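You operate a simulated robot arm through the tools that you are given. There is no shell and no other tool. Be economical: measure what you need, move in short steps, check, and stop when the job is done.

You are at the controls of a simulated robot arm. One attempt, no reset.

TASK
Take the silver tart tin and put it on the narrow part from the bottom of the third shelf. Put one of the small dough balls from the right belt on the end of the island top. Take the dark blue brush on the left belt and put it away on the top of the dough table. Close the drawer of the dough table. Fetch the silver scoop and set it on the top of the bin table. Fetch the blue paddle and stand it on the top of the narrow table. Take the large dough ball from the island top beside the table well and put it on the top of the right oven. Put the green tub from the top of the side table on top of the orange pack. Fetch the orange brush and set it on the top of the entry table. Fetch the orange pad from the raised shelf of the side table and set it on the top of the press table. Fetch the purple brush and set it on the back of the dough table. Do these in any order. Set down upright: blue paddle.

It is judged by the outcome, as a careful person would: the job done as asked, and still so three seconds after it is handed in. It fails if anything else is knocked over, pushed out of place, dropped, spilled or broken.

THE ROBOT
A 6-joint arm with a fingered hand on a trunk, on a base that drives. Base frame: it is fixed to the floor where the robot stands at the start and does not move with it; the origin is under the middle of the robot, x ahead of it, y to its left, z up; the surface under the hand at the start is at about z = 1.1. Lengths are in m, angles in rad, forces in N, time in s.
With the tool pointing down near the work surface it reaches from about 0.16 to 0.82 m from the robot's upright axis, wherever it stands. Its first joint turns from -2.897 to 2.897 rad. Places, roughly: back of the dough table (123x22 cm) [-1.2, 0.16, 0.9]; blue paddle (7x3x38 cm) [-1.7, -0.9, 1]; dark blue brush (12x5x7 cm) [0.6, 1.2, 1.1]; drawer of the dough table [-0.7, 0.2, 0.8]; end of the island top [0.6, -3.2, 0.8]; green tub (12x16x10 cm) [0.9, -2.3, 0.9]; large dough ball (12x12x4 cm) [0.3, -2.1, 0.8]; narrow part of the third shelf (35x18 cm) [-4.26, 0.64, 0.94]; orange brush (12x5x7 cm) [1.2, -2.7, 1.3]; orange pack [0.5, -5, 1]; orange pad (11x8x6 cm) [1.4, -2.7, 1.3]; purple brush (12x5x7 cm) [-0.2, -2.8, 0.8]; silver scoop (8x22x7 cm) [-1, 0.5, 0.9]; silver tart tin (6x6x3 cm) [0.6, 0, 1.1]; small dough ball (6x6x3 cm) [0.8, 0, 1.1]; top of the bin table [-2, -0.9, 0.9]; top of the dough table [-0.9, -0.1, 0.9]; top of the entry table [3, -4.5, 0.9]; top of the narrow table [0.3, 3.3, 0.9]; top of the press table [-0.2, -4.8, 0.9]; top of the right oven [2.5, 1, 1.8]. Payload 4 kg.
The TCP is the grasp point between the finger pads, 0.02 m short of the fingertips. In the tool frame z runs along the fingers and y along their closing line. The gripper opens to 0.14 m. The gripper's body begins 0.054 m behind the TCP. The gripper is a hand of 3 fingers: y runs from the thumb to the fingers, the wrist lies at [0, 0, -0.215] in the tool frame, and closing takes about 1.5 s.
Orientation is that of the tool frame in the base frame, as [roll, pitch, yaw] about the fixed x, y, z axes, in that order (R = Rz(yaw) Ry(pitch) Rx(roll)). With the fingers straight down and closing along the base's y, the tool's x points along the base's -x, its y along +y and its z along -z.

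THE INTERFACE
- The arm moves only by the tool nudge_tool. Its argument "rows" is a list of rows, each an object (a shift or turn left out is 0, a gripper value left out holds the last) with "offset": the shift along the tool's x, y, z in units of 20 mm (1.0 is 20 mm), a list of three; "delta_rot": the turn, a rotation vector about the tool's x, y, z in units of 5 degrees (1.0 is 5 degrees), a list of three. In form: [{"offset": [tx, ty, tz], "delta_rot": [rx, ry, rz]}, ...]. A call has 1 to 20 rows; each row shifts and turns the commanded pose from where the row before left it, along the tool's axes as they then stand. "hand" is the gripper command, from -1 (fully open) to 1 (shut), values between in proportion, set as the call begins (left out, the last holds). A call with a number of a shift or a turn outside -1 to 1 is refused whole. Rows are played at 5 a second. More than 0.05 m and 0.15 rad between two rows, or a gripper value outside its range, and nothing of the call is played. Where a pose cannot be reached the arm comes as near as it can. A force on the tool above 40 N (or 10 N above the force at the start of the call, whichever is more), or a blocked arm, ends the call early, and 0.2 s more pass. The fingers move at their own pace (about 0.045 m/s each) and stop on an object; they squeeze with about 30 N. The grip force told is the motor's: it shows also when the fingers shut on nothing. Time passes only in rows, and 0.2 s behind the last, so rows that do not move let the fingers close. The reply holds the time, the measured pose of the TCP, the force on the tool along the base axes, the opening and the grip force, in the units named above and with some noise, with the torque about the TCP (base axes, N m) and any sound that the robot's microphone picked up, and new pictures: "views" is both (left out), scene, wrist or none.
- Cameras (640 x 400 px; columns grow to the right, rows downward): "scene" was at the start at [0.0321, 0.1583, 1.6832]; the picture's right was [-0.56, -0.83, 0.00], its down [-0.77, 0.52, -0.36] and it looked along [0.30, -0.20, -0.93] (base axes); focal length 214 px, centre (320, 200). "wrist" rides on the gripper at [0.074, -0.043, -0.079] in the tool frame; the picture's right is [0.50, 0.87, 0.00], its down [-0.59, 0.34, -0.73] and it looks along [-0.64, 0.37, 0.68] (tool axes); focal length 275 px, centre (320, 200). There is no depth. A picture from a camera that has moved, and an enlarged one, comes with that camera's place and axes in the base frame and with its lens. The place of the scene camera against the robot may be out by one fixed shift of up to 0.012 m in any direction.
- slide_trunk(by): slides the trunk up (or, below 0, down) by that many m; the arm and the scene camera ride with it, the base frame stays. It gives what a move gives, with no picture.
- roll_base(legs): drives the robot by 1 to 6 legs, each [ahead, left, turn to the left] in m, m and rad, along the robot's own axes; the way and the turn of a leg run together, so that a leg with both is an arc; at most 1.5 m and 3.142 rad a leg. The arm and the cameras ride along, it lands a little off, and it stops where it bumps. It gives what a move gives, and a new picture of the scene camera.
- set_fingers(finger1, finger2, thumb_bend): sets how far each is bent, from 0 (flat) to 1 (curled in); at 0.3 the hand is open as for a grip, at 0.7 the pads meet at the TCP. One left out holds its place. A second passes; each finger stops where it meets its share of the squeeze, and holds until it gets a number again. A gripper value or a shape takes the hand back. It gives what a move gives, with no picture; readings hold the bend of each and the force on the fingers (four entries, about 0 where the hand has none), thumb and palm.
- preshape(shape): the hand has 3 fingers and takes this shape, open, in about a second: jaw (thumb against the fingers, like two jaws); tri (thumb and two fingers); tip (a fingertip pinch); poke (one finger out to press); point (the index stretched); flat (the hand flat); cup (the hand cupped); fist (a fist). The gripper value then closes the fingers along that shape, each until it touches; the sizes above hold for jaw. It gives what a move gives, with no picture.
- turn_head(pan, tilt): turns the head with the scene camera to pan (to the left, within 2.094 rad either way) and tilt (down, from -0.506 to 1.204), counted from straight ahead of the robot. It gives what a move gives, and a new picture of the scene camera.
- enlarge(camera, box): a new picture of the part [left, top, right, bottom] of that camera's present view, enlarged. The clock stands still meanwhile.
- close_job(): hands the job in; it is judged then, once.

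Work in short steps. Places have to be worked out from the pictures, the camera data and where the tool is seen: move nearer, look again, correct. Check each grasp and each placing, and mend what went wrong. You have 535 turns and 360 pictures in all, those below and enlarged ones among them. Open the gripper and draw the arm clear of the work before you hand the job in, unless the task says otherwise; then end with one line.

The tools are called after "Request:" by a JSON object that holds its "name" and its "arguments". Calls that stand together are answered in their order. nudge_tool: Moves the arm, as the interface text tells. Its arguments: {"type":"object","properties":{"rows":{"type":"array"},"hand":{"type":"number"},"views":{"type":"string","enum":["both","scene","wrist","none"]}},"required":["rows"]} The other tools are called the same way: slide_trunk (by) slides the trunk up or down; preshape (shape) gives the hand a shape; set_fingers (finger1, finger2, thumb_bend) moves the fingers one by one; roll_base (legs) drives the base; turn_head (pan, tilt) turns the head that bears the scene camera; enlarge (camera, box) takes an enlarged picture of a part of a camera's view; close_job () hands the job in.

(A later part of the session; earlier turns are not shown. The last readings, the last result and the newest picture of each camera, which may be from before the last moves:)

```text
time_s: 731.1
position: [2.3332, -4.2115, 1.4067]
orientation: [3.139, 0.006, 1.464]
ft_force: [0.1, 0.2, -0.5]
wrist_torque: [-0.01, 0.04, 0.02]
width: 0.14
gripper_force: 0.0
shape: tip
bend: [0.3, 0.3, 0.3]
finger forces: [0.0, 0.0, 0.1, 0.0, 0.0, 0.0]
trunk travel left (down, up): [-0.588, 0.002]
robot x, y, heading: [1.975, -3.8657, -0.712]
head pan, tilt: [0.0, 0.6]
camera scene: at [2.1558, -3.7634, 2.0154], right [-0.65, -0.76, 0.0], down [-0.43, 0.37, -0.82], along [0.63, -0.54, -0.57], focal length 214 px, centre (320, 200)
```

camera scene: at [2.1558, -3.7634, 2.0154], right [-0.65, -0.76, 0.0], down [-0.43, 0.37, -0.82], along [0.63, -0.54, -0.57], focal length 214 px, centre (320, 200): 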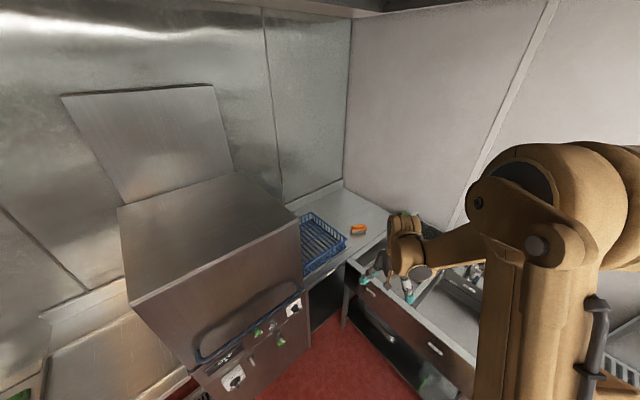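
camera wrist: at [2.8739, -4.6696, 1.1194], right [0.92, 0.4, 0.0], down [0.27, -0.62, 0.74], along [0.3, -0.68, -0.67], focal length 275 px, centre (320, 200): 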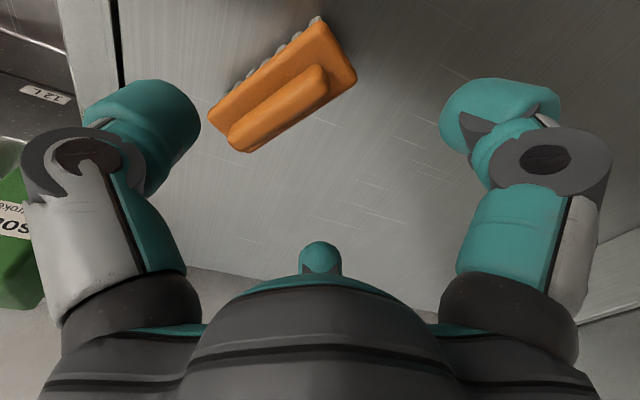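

The brush is visible on the entry table. I look north to see whether the east corridor is passable.

Request:
{"name": "turn_head", "arguments": {"pan": 2.0, "tilt": 0.5}}

```text
time_s: 733.0
position: [2.3328, -4.2119, 1.4065]
orientation: [3.138, 0.006, 1.463]
ft_force: [0.6, -0.4, 0.1]
wrist_torque: [-0.01, 0.01, 0.03]
width: 0.1398
gripper_force: 0.0
shape: tip
bend: [0.3, 0.3, 0.3]
finger forces: [0.0, 0.0, 0.1, 0.1, 0.0, 0.1]
trunk travel left (down, up): [-0.588, 0.002]
robot x, y, heading: [1.9712, -3.8626, -0.704]
head pan, tilt: [2.0, 0.499]
camera scene: at [2.1136, -3.6183, 2.0245], right [0.96, -0.28, 0.0], down [-0.13, -0.46, -0.88], along [0.24, 0.84, -0.48], focal length 214 px, centre (320, 200)
```

scene: 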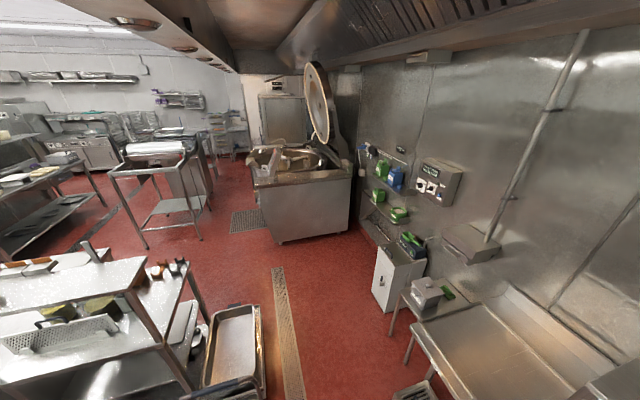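

The corridor along the drain is free, and so is the floor north of the side table. I drive that way.

Request:
{"name": "roll_base", "arguments": {"legs": [[0, 0, 2.28], [0.55, -0.38, 0], [1.4, 0, 0], [0, 0, 1.57], [0, -0.35, 0], [1.35, 0, 0]]}}

Request:
{"name": "turn_head", "arguments": {"pan": 1.4, "tilt": 0.75}}

```text
time_s: 754.8
position: [1.6109, -1.5747, 1.407]
orientation: [3.138, 0.004, -0.832]
ft_force: [-0.1, 0.3, 0.1]
wrist_torque: [-0.01, 0.01, 0.03]
width: 0.1397
gripper_force: 0.1
shape: tip
bend: [0.3, 0.3, 0.3]
finger forces: [0.0, 0.1, 0.0, 0.0, 0.0, 0.0]
trunk travel left (down, up): [-0.588, 0.002]
robot x, y, heading: [2.1085, -1.5392, -2.998]
head pan, tilt: [2.0, 0.499]
stopped in leg 5: the robot was blocked; the commanded pose is now the measured one
camera scene: at [2.2103, -1.7981, 2.0247], right [-0.84, -0.54, 0.0], down [-0.26, 0.4, -0.88], along [0.47, -0.74, -0.48], focal length 214 px, centre (320, 200)
```

scene: 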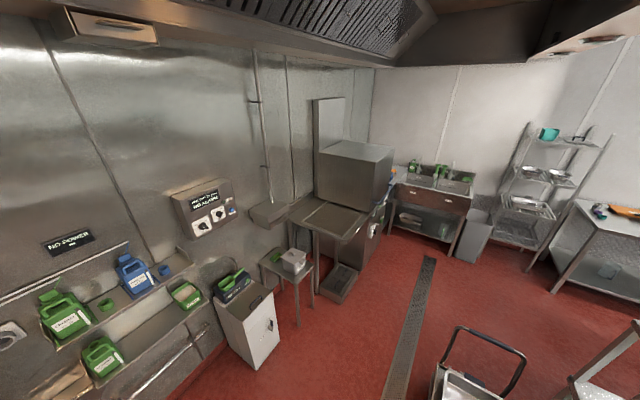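

```text
time_s: 755.8
position: [1.6109, -1.5752, 1.4066]
orientation: [3.137, 0.006, -0.832]
ft_force: [-0.4, 0.1, 0.1]
wrist_torque: [-0.02, 0.0, 0.0]
width: 0.1398
gripper_force: 0.0
shape: tip
bend: [0.3, 0.3, 0.3]
finger forces: [0.0, 0.0, 0.1, 0.0, 0.1, 0.1]
trunk travel left (down, up): [-0.588, 0.002]
robot x, y, heading: [2.1099, -1.5366, -2.996]
head pan, tilt: [1.4, 0.75]
camera scene: at [2.159, -1.8052, 2.0026], right [-1.0, 0.03, 0.0], down [0.02, 0.68, -0.73], along [-0.02, -0.73, -0.68], focal length 214 px, centre (320, 200)
```

scene: 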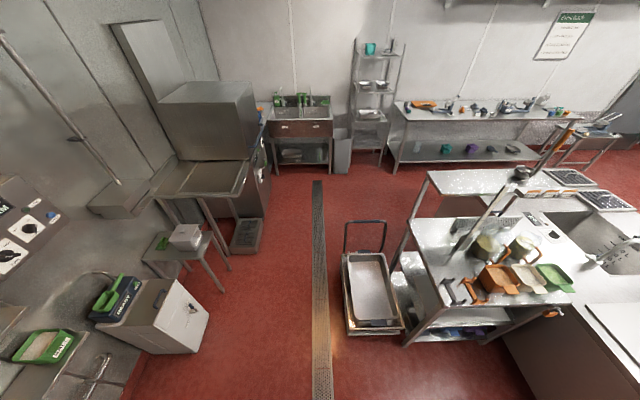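

I was blocked lightly near the kettle, so I move off and west. The green tub is seen at about (0.94, -2.30) beside beige and orange ones. I go to x≈0.95 and face south.

Request:
{"name": "roll_base", "arguments": {"legs": [[0.1, 0.06, -0.14], [1.1, 0, 0], [0, 0, 1.57]]}}

Request:
{"name": "turn_head", "arguments": {"pan": 0, "tilt": 0.75}}

```text
time_s: 761.8
position: [0.4648, -1.5549, 1.406]
orientation: [3.138, 0.004, -0.982]
ft_force: [-1.3, -0.6, -0.2]
wrist_torque: [-0.04, -0.04, 0.03]
width: 0.1401
gripper_force: 0.1
shape: tip
bend: [0.3, 0.3, 0.3]
finger forces: [0.1, 0.0, 0.1, 0.0, 0.1, 0.0]
trunk travel left (down, up): [-0.588, 0.002]
robot x, y, heading: [0.9673, -1.5905, 3.128]
head pan, tilt: [1.4, 0.75]
stopped in leg 2: the robot was blocked; the commanded pose is now the measured one
camera scene: at [0.9716, -1.8637, 2.0029], right [-0.98, 0.18, 0.0], down [0.12, 0.67, -0.73], along [-0.13, -0.72, -0.68], focal length 214 px, centre (320, 200)
```

scene: 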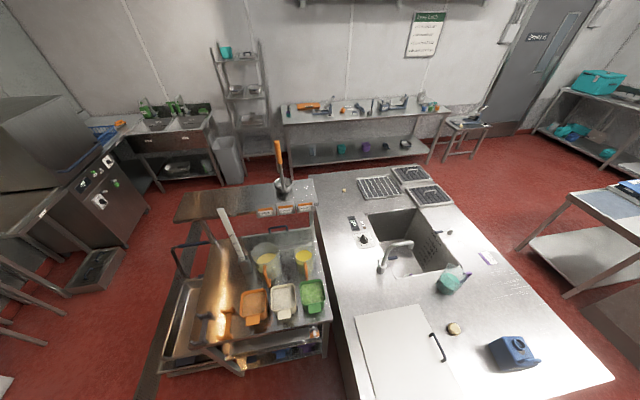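

```text
time_s: 763.4
position: [0.4673, -1.5569, 1.4081]
orientation: [3.137, 0.005, -0.979]
ft_force: [0.7, 0.3, -0.8]
wrist_torque: [-0.02, -0.01, -0.01]
width: 0.1398
gripper_force: 0.1
shape: tip
bend: [0.3, 0.3, 0.3]
finger forces: [0.0, 0.0, 0.0, 0.0, 0.1, 0.1]
trunk travel left (down, up): [-0.588, 0.002]
robot x, y, heading: [0.9641, -1.5935, 3.132]
head pan, tilt: [0.0, 0.75]
camera scene: at [0.906, -1.7833, 2.0026], right [0.01, 1.0, 0.0], down [0.68, -0.01, -0.73], along [-0.73, 0.01, -0.68], focal length 214 px, centre (320, 200)
```

scene: 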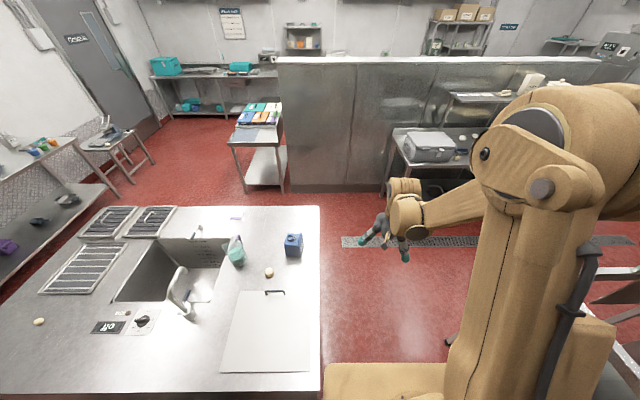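

The green tub stands at about (0.92, -2.32). I shift off the island's corner and turn to face south.

Request:
{"name": "roll_base", "arguments": {"legs": [[-0.08, -0.05, 0], [0, 0, 1.57]]}}

Request:
{"name": "nudge_tool", "arguments": {"rows": [{}], "views": "wrist"}}

```text
time_s: 768.2
position: [0.9916, -2.0429, 1.4064]
orientation: [3.137, 0.006, 0.548]
ft_force: [0.2, 0.2, -0.7]
wrist_torque: [-0.03, 0.02, -0.02]
width: 0.1402
gripper_force: 0.0
shape: tip
bend: [0.3, 0.3, 0.3]
finger forces: [0.0, 0.0, 0.0, 0.1, 0.0, 0.1]
trunk travel left (down, up): [-0.588, 0.002]
robot x, y, heading: [1.0533, -1.5489, -1.619]
head pan, tilt: [0.0, 0.75]
camera scene: at [1.2407, -1.6181, 2.0025], right [-1.0, 0.05, 0.0], down [0.03, 0.68, -0.73], along [-0.04, -0.73, -0.68], focal length 214 px, centre (320, 200)
```

scene: 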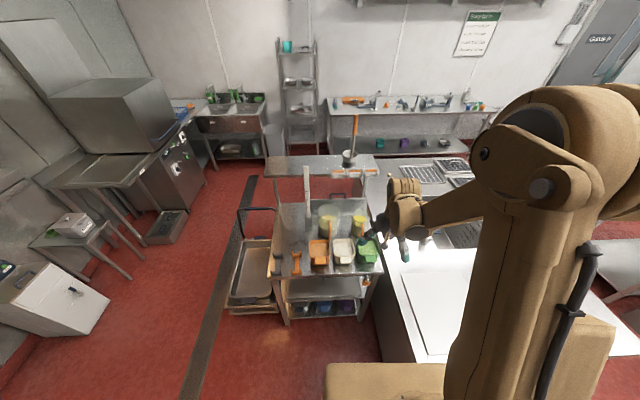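

```text
time_s: 768.6
position: [0.9913, -2.0419, 1.4077]
orientation: [3.138, 0.008, 0.55]
ft_force: [0.1, 0.7, 1.0]
wrist_torque: [0.04, 0.0, 0.0]
width: 0.1399
gripper_force: 0.1
shape: tip
bend: [0.3, 0.3, 0.3]
finger forces: [0.0, 0.1, 0.0, 0.0, 0.0, 0.0]
trunk travel left (down, up): [-0.588, 0.002]
robot x, y, heading: [1.0462, -1.5439, -1.62]
head pan, tilt: [0.0, 0.75]
camera wrist: at [1.0324, -1.9679, 1.4854], right [0.88, -0.48, 0.0], down [-0.32, -0.59, 0.74], along [-0.35, -0.65, -0.67], focal length 275 px, centre (320, 200)
```

wrist: 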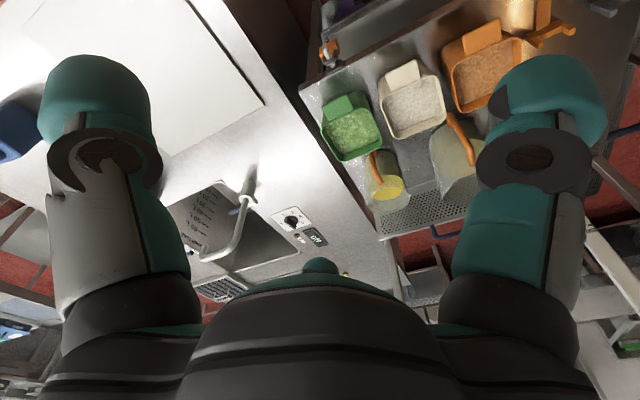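

The tubs stand close together. I move above the green one and look closely before choosing a grasp.

Request:
{"name": "nudge_tool", "arguments": {"rows": [{"offset": [-0.96, 1, 0]}, {"offset": [-0.96, 1, 0]}, {"offset": [-0.96, 1, 0]}, {"offset": [-0.96, 1, 0]}, {"offset": [-0.96, 1, 0]}, {"offset": [-0.96, 1, 0]}, {"offset": [-0.96, 1, 0]}, {"offset": [-0.96, 1, 0]}, {"offset": [-0.96, 1, 0]}, {"offset": [-0.96, 1, 0]}], "views": "none"}}

Request:
{"name": "slide_trunk", "arguments": {"by": -0.25}}

Request:
{"name": "nudge_tool", "arguments": {"rows": [{}], "views": "both"}}

```text
time_s: 770.8
position: [0.9323, -2.3152, 1.4092]
orientation: [3.138, 0.005, 0.55]
ft_force: [-0.3, 0.5, -0.8]
wrist_torque: [0.02, 0.04, 0.02]
width: 0.1398
gripper_force: 0.0
shape: tip
bend: [0.3, 0.3, 0.3]
finger forces: [0.1, 0.0, 0.0, 0.0, 0.0, 0.0]
trunk travel left (down, up): [-0.588, 0.002]
robot x, y, heading: [1.0514, -1.5457, -1.625]
head pan, tilt: [0.0, 0.75]
```

```text
time_s: 773.4
position: [0.9338, -2.3147, 1.1611]
orientation: [3.139, 0.007, 0.549]
ft_force: [0.4, -0.9, -0.8]
wrist_torque: [0.01, 0.01, 0.05]
width: 0.1399
gripper_force: 0.0
shape: tip
bend: [0.3, 0.3, 0.3]
finger forces: [0.0, 0.0, 0.1, 0.0, 0.0, 0.0]
trunk travel left (down, up): [-0.338, 0.252]
robot x, y, heading: [1.0474, -1.5438, -1.624]
head pan, tilt: [0.0, 0.75]
```

```text
time_s: 773.8
position: [0.9345, -2.314, 1.1605]
orientation: [3.137, 0.007, 0.549]
ft_force: [0.6, -0.1, -0.3]
wrist_torque: [-0.03, 0.04, -0.02]
width: 0.1398
gripper_force: 0.0
shape: tip
bend: [0.3, 0.3, 0.3]
finger forces: [0.1, 0.1, 0.0, 0.0, 0.0, 0.1]
trunk travel left (down, up): [-0.338, 0.252]
robot x, y, heading: [1.0477, -1.5416, -1.624]
head pan, tilt: [0.0, 0.75]
camera scene: at [1.2406, -1.6182, 1.7526], right [-1.0, 0.05, 0.0], down [0.03, 0.68, -0.73], along [-0.04, -0.73, -0.68], focal length 214 px, centre (320, 200)
camera wrist: at [0.9744, -2.2393, 1.2382], right [0.88, -0.48, 0.0], down [-0.32, -0.59, 0.74], along [-0.35, -0.65, -0.67], focal length 275 px, centre (320, 200)
```

scene: 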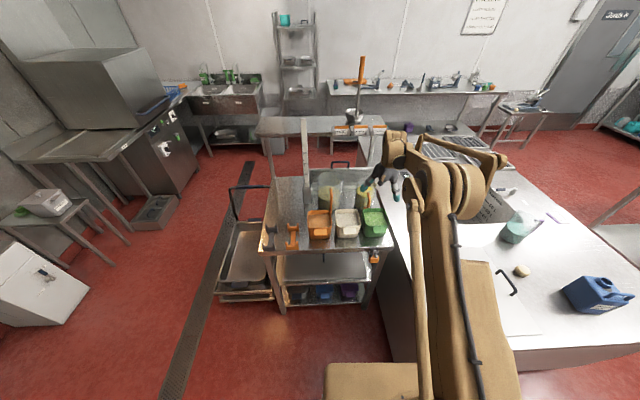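
wrist: 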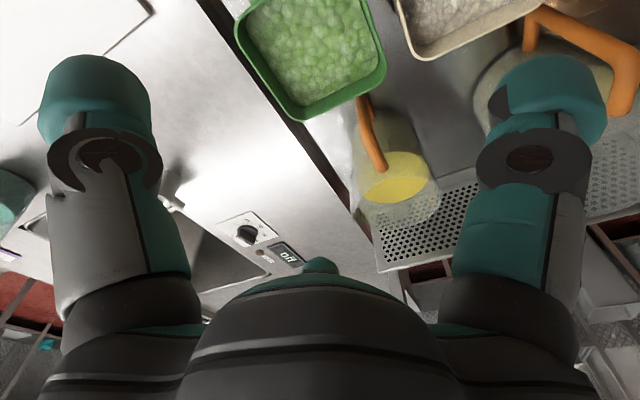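

I enlarge the head view to see the tub's tab and its neighbours.

Request:
{"name": "enlarge", "arguments": {"camera": "scene", "box": [270, 160, 430, 270]}}

```text
3.64 times, centred on (350, 215) of scene
camera zoom: at [1.2406, -1.6182, 1.7526], right [-1.0, 0.05, 0.0], down [0.03, 0.68, -0.73], along [-0.04, -0.73, -0.68], focal length 780 px, centre (211, 146)
```

zoom: 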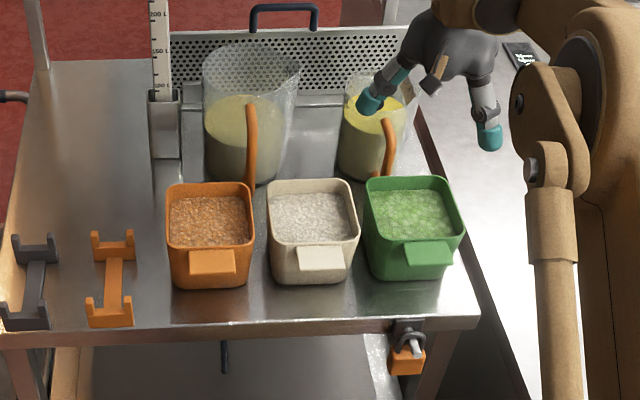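

The neighbouring tub is only about 7 mm away at the rim. There is table space in front, so I will draw the green tub 4–5 cm toward me with closed fingertips pressed against the inside of its front wall, just below the rim.

Request:
{"name": "nudge_tool", "arguments": {"hand": 1, "rows": [{"offset": [0.15, -0.55, 0]}, {"offset": [0.15, -0.55, 0]}, {}, {}, {"offset": [0, 0, 1]}, {"offset": [0, 0, 1]}, {"offset": [0, 0, 1]}, {"offset": [0, 0, 1]}, {"offset": [0, 0, 1]}, {"offset": [0, 0, 1]}], "views": "wrist"}}

Request:
{"name": "enlarge", "arguments": {"camera": "scene", "box": [310, 160, 430, 260]}}

```text
time_s: 776.0
position: [0.9243, -2.2938, 1.0389]
orientation: [3.139, 0.005, 0.549]
ft_force: [0.0, 0.0, -0.3]
wrist_torque: [-0.03, 0.04, -0.01]
width: 0.0
gripper_force: 30.0
shape: tip
bend: [0.73, 0.73, 0.7]
finger forces: [0.0, 0.1, 0.0, 0.0, 0.1, 0.1]
trunk travel left (down, up): [-0.338, 0.252]
robot x, y, heading: [1.0495, -1.5448, -1.621]
head pan, tilt: [0.0, 0.75]
camera wrist: at [0.9654, -2.2198, 1.1173], right [0.88, -0.48, 0.0], down [-0.32, -0.59, 0.74], along [-0.35, -0.65, -0.67], focal length 275 px, centre (320, 200)
```

wrist: 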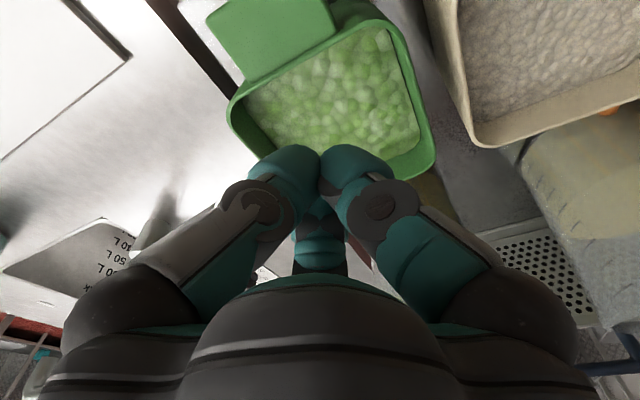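

```text
4.00 times, centred on (370, 210) of scene
camera zoom: at [1.2404, -1.6188, 1.7525], right [-1.0, 0.05, 0.0], down [0.03, 0.68, -0.73], along [-0.04, -0.73, -0.68], focal length 858 px, centre (120, 160)
```

zoom: 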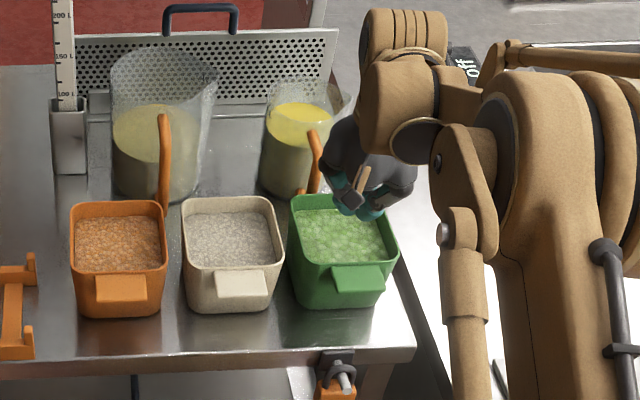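

The tips hang inside the tub's opening. I lower to just below the rim.

Request:
{"name": "nudge_tool", "arguments": {"rows": [{"offset": [0.1, -0.1, 0.8]}, {"offset": [0, 0, 0.6]}, {"offset": [0, 0, 0.4]}, {"offset": [0, 0, 0.3]}], "views": "wrist"}}

Request:
{"name": "enlarge", "arguments": {"camera": "scene", "box": [310, 160, 430, 260]}}

```text
time_s: 777.0
position: [0.9278, -2.2896, 0.9974]
orientation: [3.138, 0.007, 0.55]
ft_force: [0.9, 0.1, -0.2]
wrist_torque: [-0.01, -0.01, 0.02]
width: 0.0
gripper_force: 29.8
shape: tip
bend: [0.73, 0.73, 0.7]
finger forces: [0.0, 0.0, 0.0, 0.1, 0.0, 0.0]
trunk travel left (down, up): [-0.338, 0.252]
robot x, y, heading: [1.0474, -1.5442, -1.623]
head pan, tilt: [0.0, 0.75]
camera wrist: at [0.9686, -2.2153, 1.0764], right [0.88, -0.48, 0.0], down [-0.32, -0.59, 0.74], along [-0.35, -0.65, -0.67], focal length 275 px, centre (320, 200)
```

wrist: 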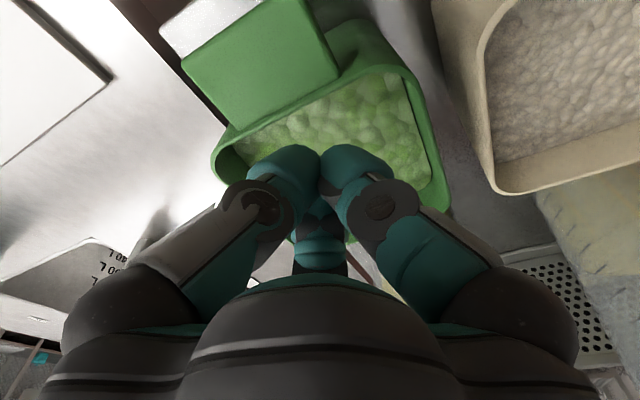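

```text
4.00 times, centred on (370, 210) of scene
camera zoom: at [1.2406, -1.6184, 1.7525], right [-1.0, 0.05, 0.0], down [0.03, 0.68, -0.73], along [-0.04, -0.73, -0.68], focal length 858 px, centre (120, 160)
```

zoom: 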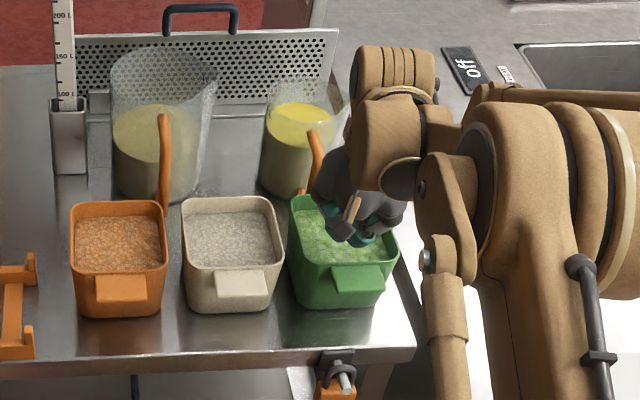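

The rim lies at z≈0.974; I lower another 12 mm and pull toward +y.

Request:
{"name": "nudge_tool", "arguments": {"rows": [{"offset": [0, 0, 0.35]}, {"offset": [0, 0, 0.3]}], "views": "none"}}

Request:
{"name": "nudge_tool", "arguments": {"rows": [{"offset": [0.21, -0.34, 0]}, {"offset": [0.21, -0.34, 0]}, {"offset": [0.21, -0.34, 0]}, {"offset": [0.21, -0.34, 0]}], "views": "wrist"}}

Request:
{"name": "enlarge", "arguments": {"camera": "scene", "box": [310, 160, 430, 260]}}

```text
time_s: 777.6
position: [0.9273, -2.2908, 0.9843]
orientation: [3.139, 0.007, 0.549]
ft_force: [0.2, -0.1, 0.2]
wrist_torque: [0.02, -0.01, 0.0]
width: 0.0
gripper_force: 29.8
shape: tip
bend: [0.73, 0.73, 0.7]
finger forces: [0.0, 0.0, 0.0, 0.0, 0.1, 0.0]
trunk travel left (down, up): [-0.338, 0.252]
robot x, y, heading: [1.0502, -1.5469, -1.625]
head pan, tilt: [0.0, 0.75]
```

```text
time_s: 778.6
position: [0.9287, -2.2578, 0.9855]
orientation: [3.14, 0.007, 0.549]
ft_force: [0.0, -0.2, 0.6]
wrist_torque: [-0.05, -0.02, -0.02]
width: 0.0
gripper_force: 29.8
shape: tip
bend: [0.73, 0.73, 0.7]
finger forces: [0.1, 0.0, 0.0, 0.0, 0.1, 0.0]
trunk travel left (down, up): [-0.338, 0.252]
robot x, y, heading: [1.0501, -1.5461, -1.617]
head pan, tilt: [0.0, 0.75]
camera wrist: at [0.9681, -2.1837, 1.0634], right [0.88, -0.48, 0.0], down [-0.32, -0.59, 0.74], along [-0.35, -0.65, -0.67], focal length 275 px, centre (320, 200)
```

wrist: 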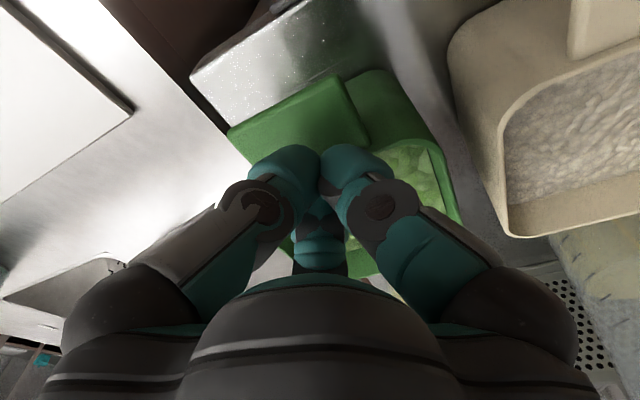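

```text
4.00 times, centred on (370, 210) of scene
camera zoom: at [1.2406, -1.618, 1.7525], right [-1.0, 0.05, 0.0], down [0.03, 0.68, -0.73], along [-0.04, -0.73, -0.68], focal length 858 px, centre (120, 160)
```

zoom: 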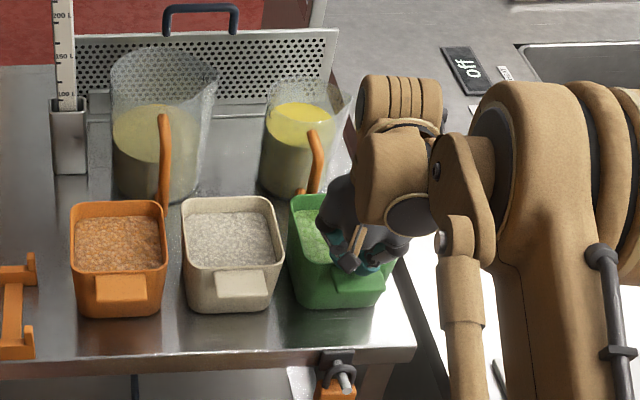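

The fist passed above the rim, so it is lower than thought (z≈0.95). I go back, lower 3 cm and pull again.

Request:
{"name": "nudge_tool", "arguments": {"rows": [{"offset": [-0.42, 0.68, 0]}, {"offset": [-0.42, 0.68, 0]}, {"offset": [-0.42, 0.68, 0]}, {"offset": [0, 0, 0.5]}, {"offset": [0, 0, 0.5]}, {"offset": [0, 0, 0.4]}], "views": "none"}}

Request:
{"name": "nudge_tool", "arguments": {"rows": [{"offset": [0.21, -0.34, 0]}, {"offset": [0.21, -0.34, 0]}, {"offset": [0.21, -0.34, 0]}, {"offset": [0.21, -0.34, 0]}, {"offset": [0.21, -0.34, 0]}, {"offset": [0.21, -0.34, 0]}], "views": "wrist"}}

Request:
{"name": "enlarge", "arguments": {"camera": "scene", "box": [310, 160, 430, 260]}}

```text
time_s: 780.0
position: [0.9285, -2.2997, 0.9623]
orientation: [3.139, 0.007, 0.551]
ft_force: [0.0, 0.1, -0.2]
wrist_torque: [-0.02, 0.03, 0.02]
width: 0.0
gripper_force: 30.0
shape: tip
bend: [0.73, 0.73, 0.7]
finger forces: [0.0, 0.1, 0.1, 0.0, 0.1, 0.1]
out of reach, approached as far as the arm can: row 5, 6
trunk travel left (down, up): [-0.338, 0.252]
robot x, y, heading: [1.0503, -1.5465, -1.621]
head pan, tilt: [0.0, 0.75]
```

```text
time_s: 781.4
position: [0.9269, -2.2499, 0.962]
orientation: [3.137, 0.005, 0.549]
ft_force: [0.3, -0.6, -0.4]
wrist_torque: [0.0, 0.06, 0.01]
width: 0.0001
gripper_force: 30.3
shape: tip
bend: [0.73, 0.73, 0.7]
finger forces: [0.0, 0.1, 0.0, 0.1, 0.7, 0.0]
trunk travel left (down, up): [-0.338, 0.252]
robot x, y, heading: [1.0476, -1.5428, -1.623]
head pan, tilt: [0.0, 0.75]
camera wrist: at [0.9684, -2.1766, 1.0401], right [0.88, -0.48, 0.0], down [-0.32, -0.59, 0.74], along [-0.35, -0.65, -0.67], focal length 275 px, centre (320, 200)
```

wrist: 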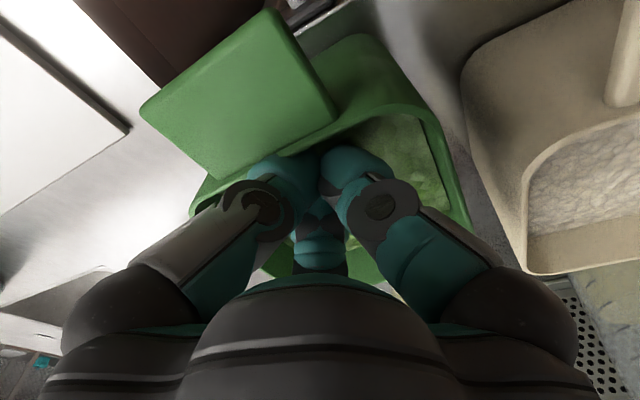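

```text
4.00 times, centred on (370, 210) of scene
camera zoom: at [1.2406, -1.6181, 1.7525], right [-1.0, 0.05, 0.0], down [0.03, 0.68, -0.73], along [-0.04, -0.73, -0.68], focal length 858 px, centre (120, 160)
```

zoom: 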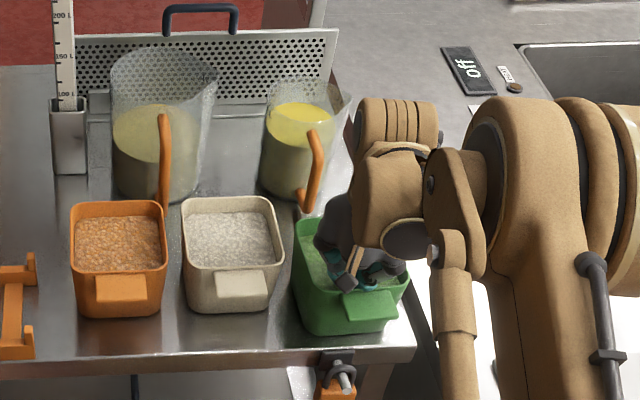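

It moved about 3 cm north, well clear at the back. I pull 2 cm more.

Request:
{"name": "nudge_tool", "arguments": {"rows": [{"offset": [0.27, -0.32, 0]}, {"offset": [0.27, -0.32, 0]}, {"offset": [0.27, -0.32, 0]}], "views": "none"}}

Request:
{"name": "nudge_tool", "arguments": {"rows": [{"offset": [-0.42, 0.68, 0]}, {"offset": [0, 0, -1]}, {"offset": [0, 0, -1]}, {"offset": [0, 0, -1]}, {"offset": [0, 0, -1]}, {"offset": [0, 0, -1]}], "views": "wrist"}}

Request:
{"name": "enlarge", "arguments": {"camera": "scene", "box": [310, 160, 430, 260]}}

```text
time_s: 782.2
position: [0.9306, -2.227, 0.9603]
orientation: [3.139, 0.006, 0.55]
ft_force: [0.0, -2.0, 0.5]
wrist_torque: [-0.02, 0.03, 0.06]
width: 0.0
gripper_force: 30.5
shape: tip
bend: [0.73, 0.73, 0.7]
finger forces: [0.0, 0.0, 0.0, 0.0, 2.5, 0.0]
trunk travel left (down, up): [-0.338, 0.252]
robot x, y, heading: [1.0489, -1.5452, -1.62]
head pan, tilt: [0.0, 0.75]
```

```text
time_s: 783.6
position: [0.9324, -2.2443, 1.0633]
orientation: [3.137, 0.007, 0.549]
ft_force: [0.3, -0.4, -0.7]
wrist_torque: [-0.01, 0.01, -0.06]
width: 0.0
gripper_force: 30.0
shape: tip
bend: [0.73, 0.73, 0.7]
finger forces: [0.0, 0.1, 0.1, 0.0, 0.0, 0.0]
trunk travel left (down, up): [-0.338, 0.252]
robot x, y, heading: [1.0487, -1.5453, -1.621]
head pan, tilt: [0.0, 0.75]
camera wrist: at [0.973, -2.1689, 1.1415], right [0.88, -0.48, 0.0], down [-0.32, -0.59, 0.74], along [-0.35, -0.65, -0.67], focal length 275 px, centre (320, 200)
```

wrist: 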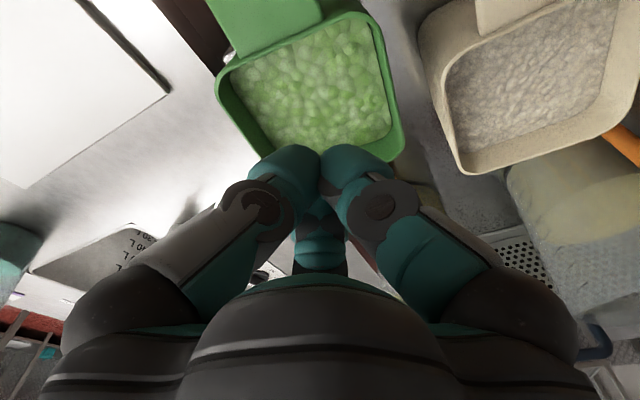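

```text
4.00 times, centred on (370, 210) of scene
camera zoom: at [1.2407, -1.6176, 1.7526], right [-1.0, 0.05, 0.0], down [0.03, 0.68, -0.73], along [-0.04, -0.73, -0.68], focal length 858 px, centre (120, 160)
```

zoom: 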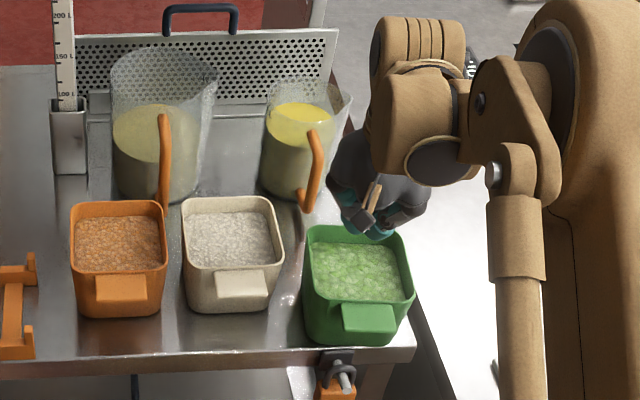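

The tub now stands clear: rim about 10×11 cm, centred at (0.918, -2.275). I'll grip it with the thumb behind (south) and the two fingers on its east and west sides. I rise, open, turn the base by 0.3 rad for wrist range, and turn the hand.

Request:
{"name": "nudge_tool", "arguments": {"hand": -1, "rows": [{"offset": [0, 0, -1]}, {"offset": [0, 0, -1]}, {"offset": [0, 0, -1]}, {"offset": [0, 0, -1]}, {"offset": [0, 0, -1]}, {"offset": [0, 0, -1]}, {"offset": [0, 0, -1]}], "views": "none"}}

Request:
{"name": "roll_base", "arguments": {"legs": [[0, 0, 0.32]]}}

Request:
{"name": "nudge_tool", "arguments": {"rows": [{"delta_rot": [0, 0, -1]}, {"delta_rot": [0, 0, -1]}, {"delta_rot": [0, 0, -1]}, {"delta_rot": [0, 0, -1]}, {"delta_rot": [0, 0, -1]}, {"delta_rot": [0, 0, -1]}, {"delta_rot": [0, 0, -1]}, {"delta_rot": [0, 0, -1]}, {"delta_rot": [0, 0, -1]}, {"delta_rot": [0, 0, -1]}, {"delta_rot": [0, 0, -1]}, {"delta_rot": [0, 0, -1]}, {"delta_rot": [0, 0, -1]}, {"delta_rot": [0, 0, -1]}, {"delta_rot": [0, 0, -1]}, {"delta_rot": [0, 0, -1]}, {"delta_rot": [0, 0, -1]}, {"delta_rot": [0, 0, -1]}, {"delta_rot": [0, 0, -1]}, {"delta_rot": [0, 0, -1]}], "views": "none"}}

Request:
{"name": "nudge_tool", "arguments": {"rows": [{"delta_rot": [0, 0, -1]}, {"delta_rot": [0, 0, -1]}, {"delta_rot": [0, 0, -1]}, {"delta_rot": [0, 0, -1]}, {"delta_rot": [0, 0, -1]}, {"delta_rot": [0, 0, -1]}], "views": "none"}}

```text
time_s: 785.2
position: [0.9342, -2.2395, 1.2017]
orientation: [3.137, 0.007, 0.549]
ft_force: [0.3, -0.3, 0.5]
wrist_torque: [-0.01, -0.02, 0.02]
width: 0.1398
gripper_force: 0.0
shape: tip
bend: [0.3, 0.3, 0.3]
finger forces: [0.0, 0.0, 0.0, 0.1, 0.1, 0.0]
trunk travel left (down, up): [-0.338, 0.252]
robot x, y, heading: [1.0489, -1.5461, -1.623]
head pan, tilt: [0.0, 0.75]
```

```text
time_s: 786.6
position: [1.157, -2.2414, 1.2023]
orientation: [3.138, 0.008, 0.866]
ft_force: [0.4, 0.4, 0.7]
wrist_torque: [0.01, -0.01, 0.02]
width: 0.1399
gripper_force: 0.1
shape: tip
bend: [0.3, 0.3, 0.3]
finger forces: [0.1, 0.0, 0.0, 0.0, 0.0, 0.0]
trunk travel left (down, up): [-0.338, 0.252]
robot x, y, heading: [1.0479, -1.5404, -1.307]
head pan, tilt: [0.0, 0.75]
camera scene: at [1.2545, -1.5562, 1.7525], right [-0.96, -0.26, 0.0], down [-0.18, 0.66, -0.73], along [0.19, -0.71, -0.68], focal length 214 px, centre (320, 200)
```

scene: 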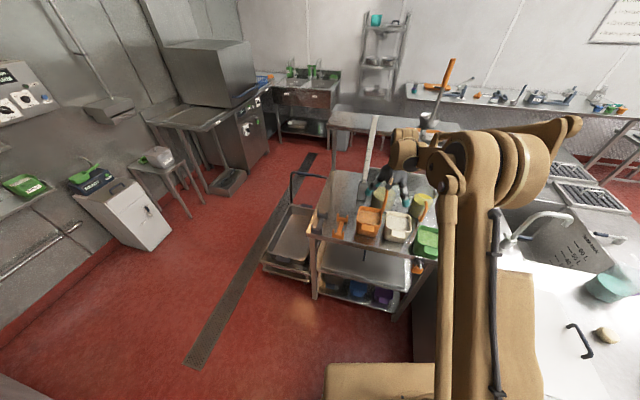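

```text
time_s: 790.8
position: [1.1558, -2.241, 1.2006]
orientation: [-3.135, 0.002, 2.612]
ft_force: [0.1, 0.3, 0.6]
wrist_torque: [0.01, 0.01, 0.0]
width: 0.1397
gripper_force: 0.1
shape: tip
bend: [0.3, 0.3, 0.3]
finger forces: [0.1, 0.0, 0.0, 0.1, 0.0, 0.0]
trunk travel left (down, up): [-0.338, 0.252]
robot x, y, heading: [1.0457, -1.5479, -1.307]
head pan, tilt: [0.0, 0.75]
```

```text
time_s: 792.2
position: [1.157, -2.2413, 1.2008]
orientation: [-3.135, -0.003, 3.137]
ft_force: [0.2, 0.0, 0.4]
wrist_torque: [0.0, -0.01, 0.03]
width: 0.14
gripper_force: 0.0
shape: tip
bend: [0.3, 0.3, 0.3]
finger forces: [0.0, 0.0, 0.0, 0.1, 0.0, 0.1]
trunk travel left (down, up): [-0.338, 0.252]
robot x, y, heading: [1.0487, -1.5461, -1.305]
head pan, tilt: [0.0, 0.75]
```

The hand now faces the right way. To stay inside the wrist's range at the tub I shift the base west to about (0.80, -1.49), facing south.

Request:
{"name": "roll_base", "arguments": {"legs": [[-0.13, -0.225, 0], [0, 0, -0.26]]}}

Request:
{"name": "nudge_tool", "arguments": {"rows": [{"delta_rot": [0, 0, -1]}, {"delta_rot": [0, 0, -1]}, {"delta_rot": [0, 0, -1]}, {}], "views": "none"}}

```text
time_s: 794.9
position: [0.7245, -2.1807, 1.2017]
orientation: [-3.135, -0.001, 2.87]
ft_force: [-0.4, -0.6, 0.0]
wrist_torque: [-0.03, -0.04, 0.02]
width: 0.1399
gripper_force: 0.1
shape: tip
bend: [0.3, 0.3, 0.3]
finger forces: [0.0, 0.1, 0.1, 0.0, 0.1, 0.1]
trunk travel left (down, up): [-0.338, 0.252]
robot x, y, heading: [0.7977, -1.4796, -1.567]
head pan, tilt: [0.0, 0.75]
camera scene: at [0.9973, -1.5429, 1.7526], right [-1.0, 0.0, 0.0], down [0.0, 0.68, -0.73], along [0.0, -0.73, -0.68], focal length 214 px, centre (320, 200)
```

scene: 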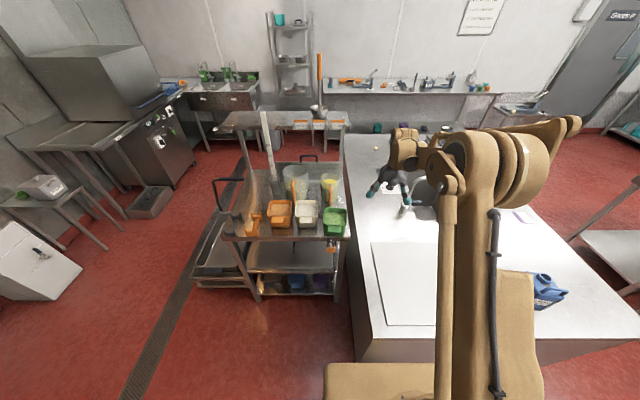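

```text
time_s: 795.9
position: [0.7302, -2.1808, 1.2003]
orientation: [-3.135, -0.006, 2.905]
ft_force: [0.8, -0.5, 0.3]
wrist_torque: [0.02, 0.03, -0.01]
width: 0.1401
gripper_force: 0.1
shape: tip
bend: [0.3, 0.3, 0.3]
finger forces: [0.0, 0.0, 0.0, 0.0, 0.0, 0.0]
out of reach, approached as far as the arm can: row 1, 2, 3
trunk travel left (down, up): [-0.338, 0.252]
robot x, y, heading: [0.8028, -1.4789, -1.567]
head pan, tilt: [0.0, 0.75]
```

The limit follows the arm's azimuth, so over the tub it should be reachable. I move over the tub and finish the turn.

Request:
{"name": "nudge_tool", "arguments": {"rows": [{"offset": [-0.93, -0.21, 0]}, {"offset": [-0.93, -0.21, 0]}, {"offset": [-0.93, -0.21, 0]}, {"offset": [-0.93, -0.21, 0]}, {"offset": [-0.93, -0.21, 0]}, {"offset": [-0.93, -0.21, 0]}, {"offset": [-0.93, -0.21, 0]}, {"offset": [-0.93, -0.21, 0]}, {"offset": [-0.93, -0.21, 0]}, {"offset": [-0.93, -0.21, 0]}, {"offset": [-0.93, -0.21, 0]}, {"delta_rot": [0, 0, -1]}, {"delta_rot": [0, 0, -1]}, {"delta_rot": [0, 0, -0.7]}, {}], "views": "wrist"}}

```text
time_s: 799.1
position: [0.9172, -2.2727, 1.2006]
orientation: [-3.136, -0.008, 3.141]
ft_force: [-0.3, -0.7, -0.4]
wrist_torque: [0.01, 0.0, -0.01]
width: 0.1401
gripper_force: 0.0
shape: tip
bend: [0.3, 0.3, 0.3]
finger forces: [0.0, 0.0, 0.0, 0.0, 0.1, 0.0]
trunk travel left (down, up): [-0.338, 0.252]
robot x, y, heading: [0.8008, -1.4813, -1.57]
head pan, tilt: [0.0, 0.75]
camera wrist: at [0.8435, -2.3161, 1.2804], right [-0.5, 0.87, 0.0], down [0.59, 0.34, 0.73], along [0.63, 0.36, -0.68], focal length 275 px, centre (320, 200)
```

wrist: 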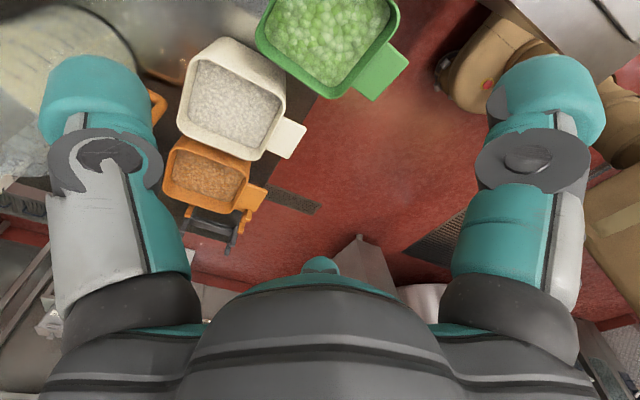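

The tub is turned about 9°; its centre is about (0.914, -2.269). I align the hand with it and descend part way for another look.

Request:
{"name": "nudge_tool", "arguments": {"rows": [{"delta_rot": [0, 0, 1]}, {"delta_rot": [0, 0, 0.9]}, {"offset": [0.2, 0.58, 0]}, {}], "views": "none"}}

Request:
{"name": "slide_trunk", "arguments": {"by": -0.16}}

Request:
{"name": "nudge_tool", "arguments": {"rows": [{}], "views": "wrist"}}

```text
time_s: 800.1
position: [0.9152, -2.2611, 1.2008]
orientation: [-3.135, -0.005, 2.972]
ft_force: [0.7, -0.5, 0.0]
wrist_torque: [0.0, -0.02, -0.01]
width: 0.1397
gripper_force: 0.2
shape: tip
bend: [0.3, 0.3, 0.3]
finger forces: [0.0, 0.0, 0.0, 0.0, 0.0, 0.0]
trunk travel left (down, up): [-0.338, 0.252]
robot x, y, heading: [0.8015, -1.4765, -1.566]
head pan, tilt: [0.0, 0.75]
```

```text
time_s: 802.0
position: [0.9152, -2.2607, 1.0403]
orientation: [-3.132, -0.006, 2.973]
ft_force: [0.6, -0.6, 0.3]
wrist_torque: [-0.01, 0.04, 0.02]
width: 0.1398
gripper_force: 0.0
shape: tip
bend: [0.3, 0.3, 0.3]
finger forces: [0.0, 0.0, 0.0, 0.1, 0.1, 0.1]
trunk travel left (down, up): [-0.178, 0.412]
robot x, y, heading: [0.8013, -1.4799, -1.571]
head pan, tilt: [0.0, 0.75]
```

```text
time_s: 802.4
position: [0.9145, -2.2604, 1.0402]
orientation: [-3.135, -0.005, 2.972]
ft_force: [0.3, -0.5, 0.1]
wrist_torque: [-0.02, 0.0, 0.02]
width: 0.1401
gripper_force: 0.1
shape: tip
bend: [0.3, 0.3, 0.3]
finger forces: [0.0, 0.0, 0.0, 0.0, 0.1, 0.0]
trunk travel left (down, up): [-0.178, 0.412]
robot x, y, heading: [0.8041, -1.4794, -1.572]
head pan, tilt: [0.0, 0.75]
camera wrist: at [0.835, -2.2919, 1.1203], right [-0.35, 0.94, 0.0], down [0.64, 0.24, 0.73], along [0.68, 0.25, -0.68], focal length 275 px, centre (320, 200)
```

wrist: 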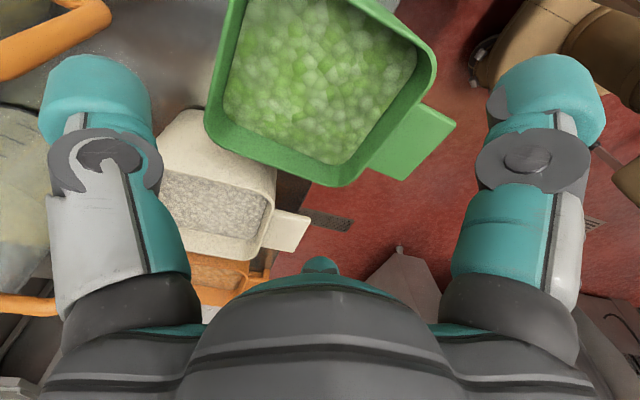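

All three fingertips should clear the rim by about 6 mm. I descend carefully.

Request:
{"name": "nudge_tool", "arguments": {"rows": [{"offset": [0, 0, 0.8]}, {"offset": [0, 0, 0.8]}, {"offset": [0, 0, 0.7]}, {"offset": [0, 0, 0.5]}], "views": "wrist"}}

```text
time_s: 803.4
position: [0.9141, -2.261, 0.9856]
orientation: [-3.135, -0.006, 2.971]
ft_force: [-0.3, 0.7, 0.5]
wrist_torque: [-0.01, -0.04, 0.01]
width: 0.1398
gripper_force: 0.1
shape: tip
bend: [0.3, 0.3, 0.3]
finger forces: [0.0, 0.0, 0.0, 0.0, 0.0, 0.0]
trunk travel left (down, up): [-0.178, 0.412]
robot x, y, heading: [0.8008, -1.4775, -1.573]
head pan, tilt: [0.0, 0.75]
camera wrist: at [0.8344, -2.2922, 1.0649], right [-0.35, 0.94, 0.0], down [0.64, 0.24, 0.73], along [0.68, 0.25, -0.68], focal length 275 px, centre (320, 200)
```

wrist: 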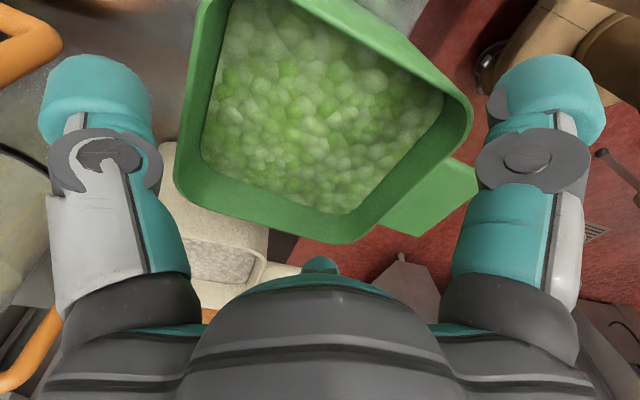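

Request:
{"name": "nudge_tool", "arguments": {"rows": [{"offset": [0, 0, 0.4]}, {"offset": [0, 0, 0.4]}, {"offset": [0, 0, 0.4]}], "views": "wrist"}}

```text
time_s: 804.1
position: [0.9135, -2.2616, 0.9625]
orientation: [-3.136, -0.007, 2.972]
ft_force: [0.6, -1.9, 7.3]
wrist_torque: [0.25, -0.15, -0.04]
width: 0.14
gripper_force: 0.0
shape: tip
bend: [0.29, 0.28, 0.3]
finger forces: [2.2, 4.3, 0.1, 0.1, 0.0, 0.1]
trunk travel left (down, up): [-0.178, 0.412]
robot x, y, heading: [0.803, -1.4786, -1.572]
head pan, tilt: [0.0, 0.75]
camera wrist: at [0.8343, -2.292, 1.0413], right [-0.35, 0.94, 0.0], down [0.64, 0.24, 0.73], along [0.68, 0.25, -0.68], focal length 275 px, centre (320, 200)
```

wrist: 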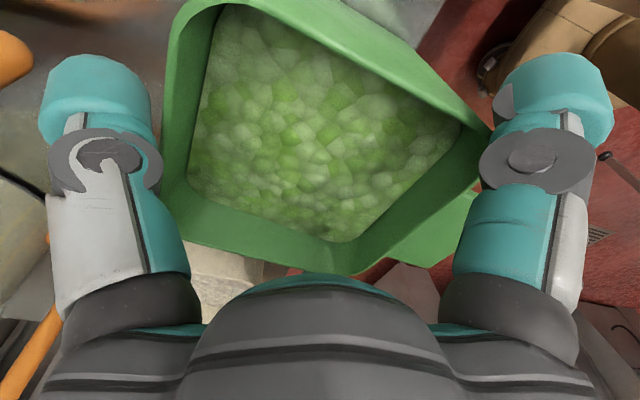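

Fingers 1 and 2 just touch the rim corners. The fingers can open wider with set_fingers, so I raise, spread them and descend again.

Request:
{"name": "nudge_tool", "arguments": {"rows": [{"offset": [0, 0, -0.7]}, {"offset": [0, 0, -0.7]}], "views": "none"}}

Request:
{"name": "set_fingers", "arguments": {"finger1": 0.12, "finger2": 0.12, "thumb_bend": 0.22}}

Request:
{"name": "nudge_tool", "arguments": {"rows": [{}], "views": "wrist"}}

```text
time_s: 804.8
position: [0.9159, -2.2603, 0.9888]
orientation: [-3.135, -0.005, 2.971]
ft_force: [-0.6, 0.0, 0.4]
wrist_torque: [0.0, 0.0, -0.02]
width: 0.1402
gripper_force: 0.1
shape: tip
bend: [0.3, 0.3, 0.3]
finger forces: [0.0, 0.0, 0.0, 0.0, 0.0, 0.0]
trunk travel left (down, up): [-0.178, 0.412]
robot x, y, heading: [0.7982, -1.4815, -1.571]
head pan, tilt: [0.0, 0.75]
```

```text
time_s: 805.8
position: [0.916, -2.2608, 0.9888]
orientation: [-3.136, -0.005, 2.972]
ft_force: [-0.2, 0.3, 0.9]
wrist_torque: [0.04, 0.02, -0.01]
width: 0.147
gripper_force: 0.0
shape: fingers
bend: [0.12, 0.12, 0.22]
finger forces: [0.0, 0.0, 0.0, 0.0, 0.0, 0.1]
trunk travel left (down, up): [-0.178, 0.412]
robot x, y, heading: [0.8032, -1.4781, -1.567]
head pan, tilt: [0.0, 0.75]
```

```text
time_s: 806.1
position: [0.9155, -2.2605, 0.9898]
orientation: [-3.134, -0.005, 2.971]
ft_force: [0.0, -0.5, -1.0]
wrist_torque: [-0.02, -0.01, 0.01]
width: 0.1468
gripper_force: 0.1
shape: fingers
bend: [0.12, 0.12, 0.22]
finger forces: [0.1, 0.0, 0.0, 0.0, 0.1, 0.0]
trunk travel left (down, up): [-0.178, 0.412]
robot x, y, heading: [0.8024, -1.4778, -1.572]
head pan, tilt: [0.0, 0.75]
camera wrist: at [0.8362, -2.2913, 1.0688], right [-0.35, 0.94, 0.0], down [0.64, 0.24, 0.73], along [0.68, 0.25, -0.68], focal length 275 px, centre (320, 200)
```

wrist: 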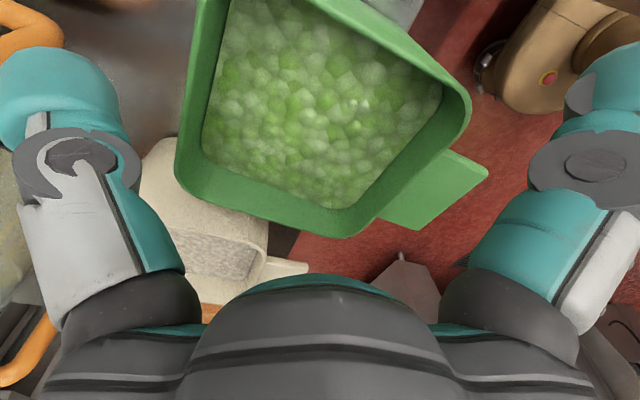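

Good spread. I bring finger 2 in a little (the rice tub's tab is near) and descend.

Request:
{"name": "set_fingers", "arguments": {"finger1": 0.15, "finger2": 0.2, "thumb_bend": 0.25}}

Request:
{"name": "nudge_tool", "arguments": {"rows": [{"offset": [0.1, 0, 0.5]}, {"offset": [0, 0, 0.5]}, {"offset": [0, 0, 0.5]}, {"offset": [0, 0, 0.4]}], "views": "none"}}

Request:
{"name": "nudge_tool", "arguments": {"rows": [{"offset": [0, 0, 0.4]}, {"offset": [0, 0, 0.3]}], "views": "wrist"}}

```text
time_s: 807.1
position: [0.916, -2.2604, 0.988]
orientation: [-3.133, -0.006, 2.973]
ft_force: [-0.6, -0.6, -0.1]
wrist_torque: [0.0, 0.0, 0.01]
width: 0.142
gripper_force: 0.1
shape: fingers
bend: [0.15, 0.2, 0.25]
finger forces: [0.0, 0.1, 0.0, 0.0, 0.0, 0.0]
trunk travel left (down, up): [-0.178, 0.412]
robot x, y, heading: [0.8044, -1.4813, -1.57]
head pan, tilt: [0.0, 0.75]
```

```text
time_s: 808.1
position: [0.914, -2.2615, 0.952]
orientation: [-3.135, -0.006, 2.976]
ft_force: [0.0, 0.6, 0.8]
wrist_torque: [0.05, -0.06, -0.04]
width: 0.1419
gripper_force: 0.1
shape: fingers
bend: [0.15, 0.2, 0.25]
finger forces: [0.1, 0.8, 0.0, 0.0, 0.0, 0.0]
trunk travel left (down, up): [-0.178, 0.412]
robot x, y, heading: [0.7997, -1.4809, -1.57]
head pan, tilt: [0.0, 0.75]
```

```text
time_s: 808.8
position: [0.914, -2.2599, 0.9399]
orientation: [-3.131, -0.005, 2.973]
ft_force: [6.8, -9.9, 27.5]
wrist_torque: [-0.22, -0.69, -0.35]
width: 0.1446
gripper_force: 12.2
shape: fingers
bend: [0.15, 0.14, 0.22]
finger forces: [0.1, 13.0, 0.0, 0.0, 11.4, 0.1]
trunk travel left (down, up): [-0.178, 0.412]
robot x, y, heading: [0.8039, -1.479, -1.573]
head pan, tilt: [0.0, 0.75]
camera wrist: at [0.833, -2.2909, 1.0188], right [-0.35, 0.94, -0.01], down [0.64, 0.24, 0.73], along [0.68, 0.25, -0.68], focal length 275 px, centre (320, 200)
```

wrist: 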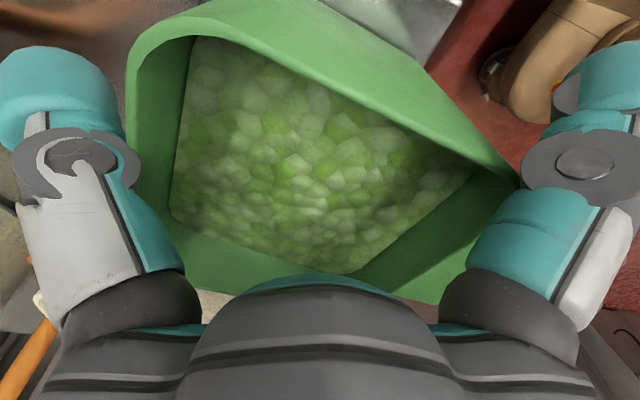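

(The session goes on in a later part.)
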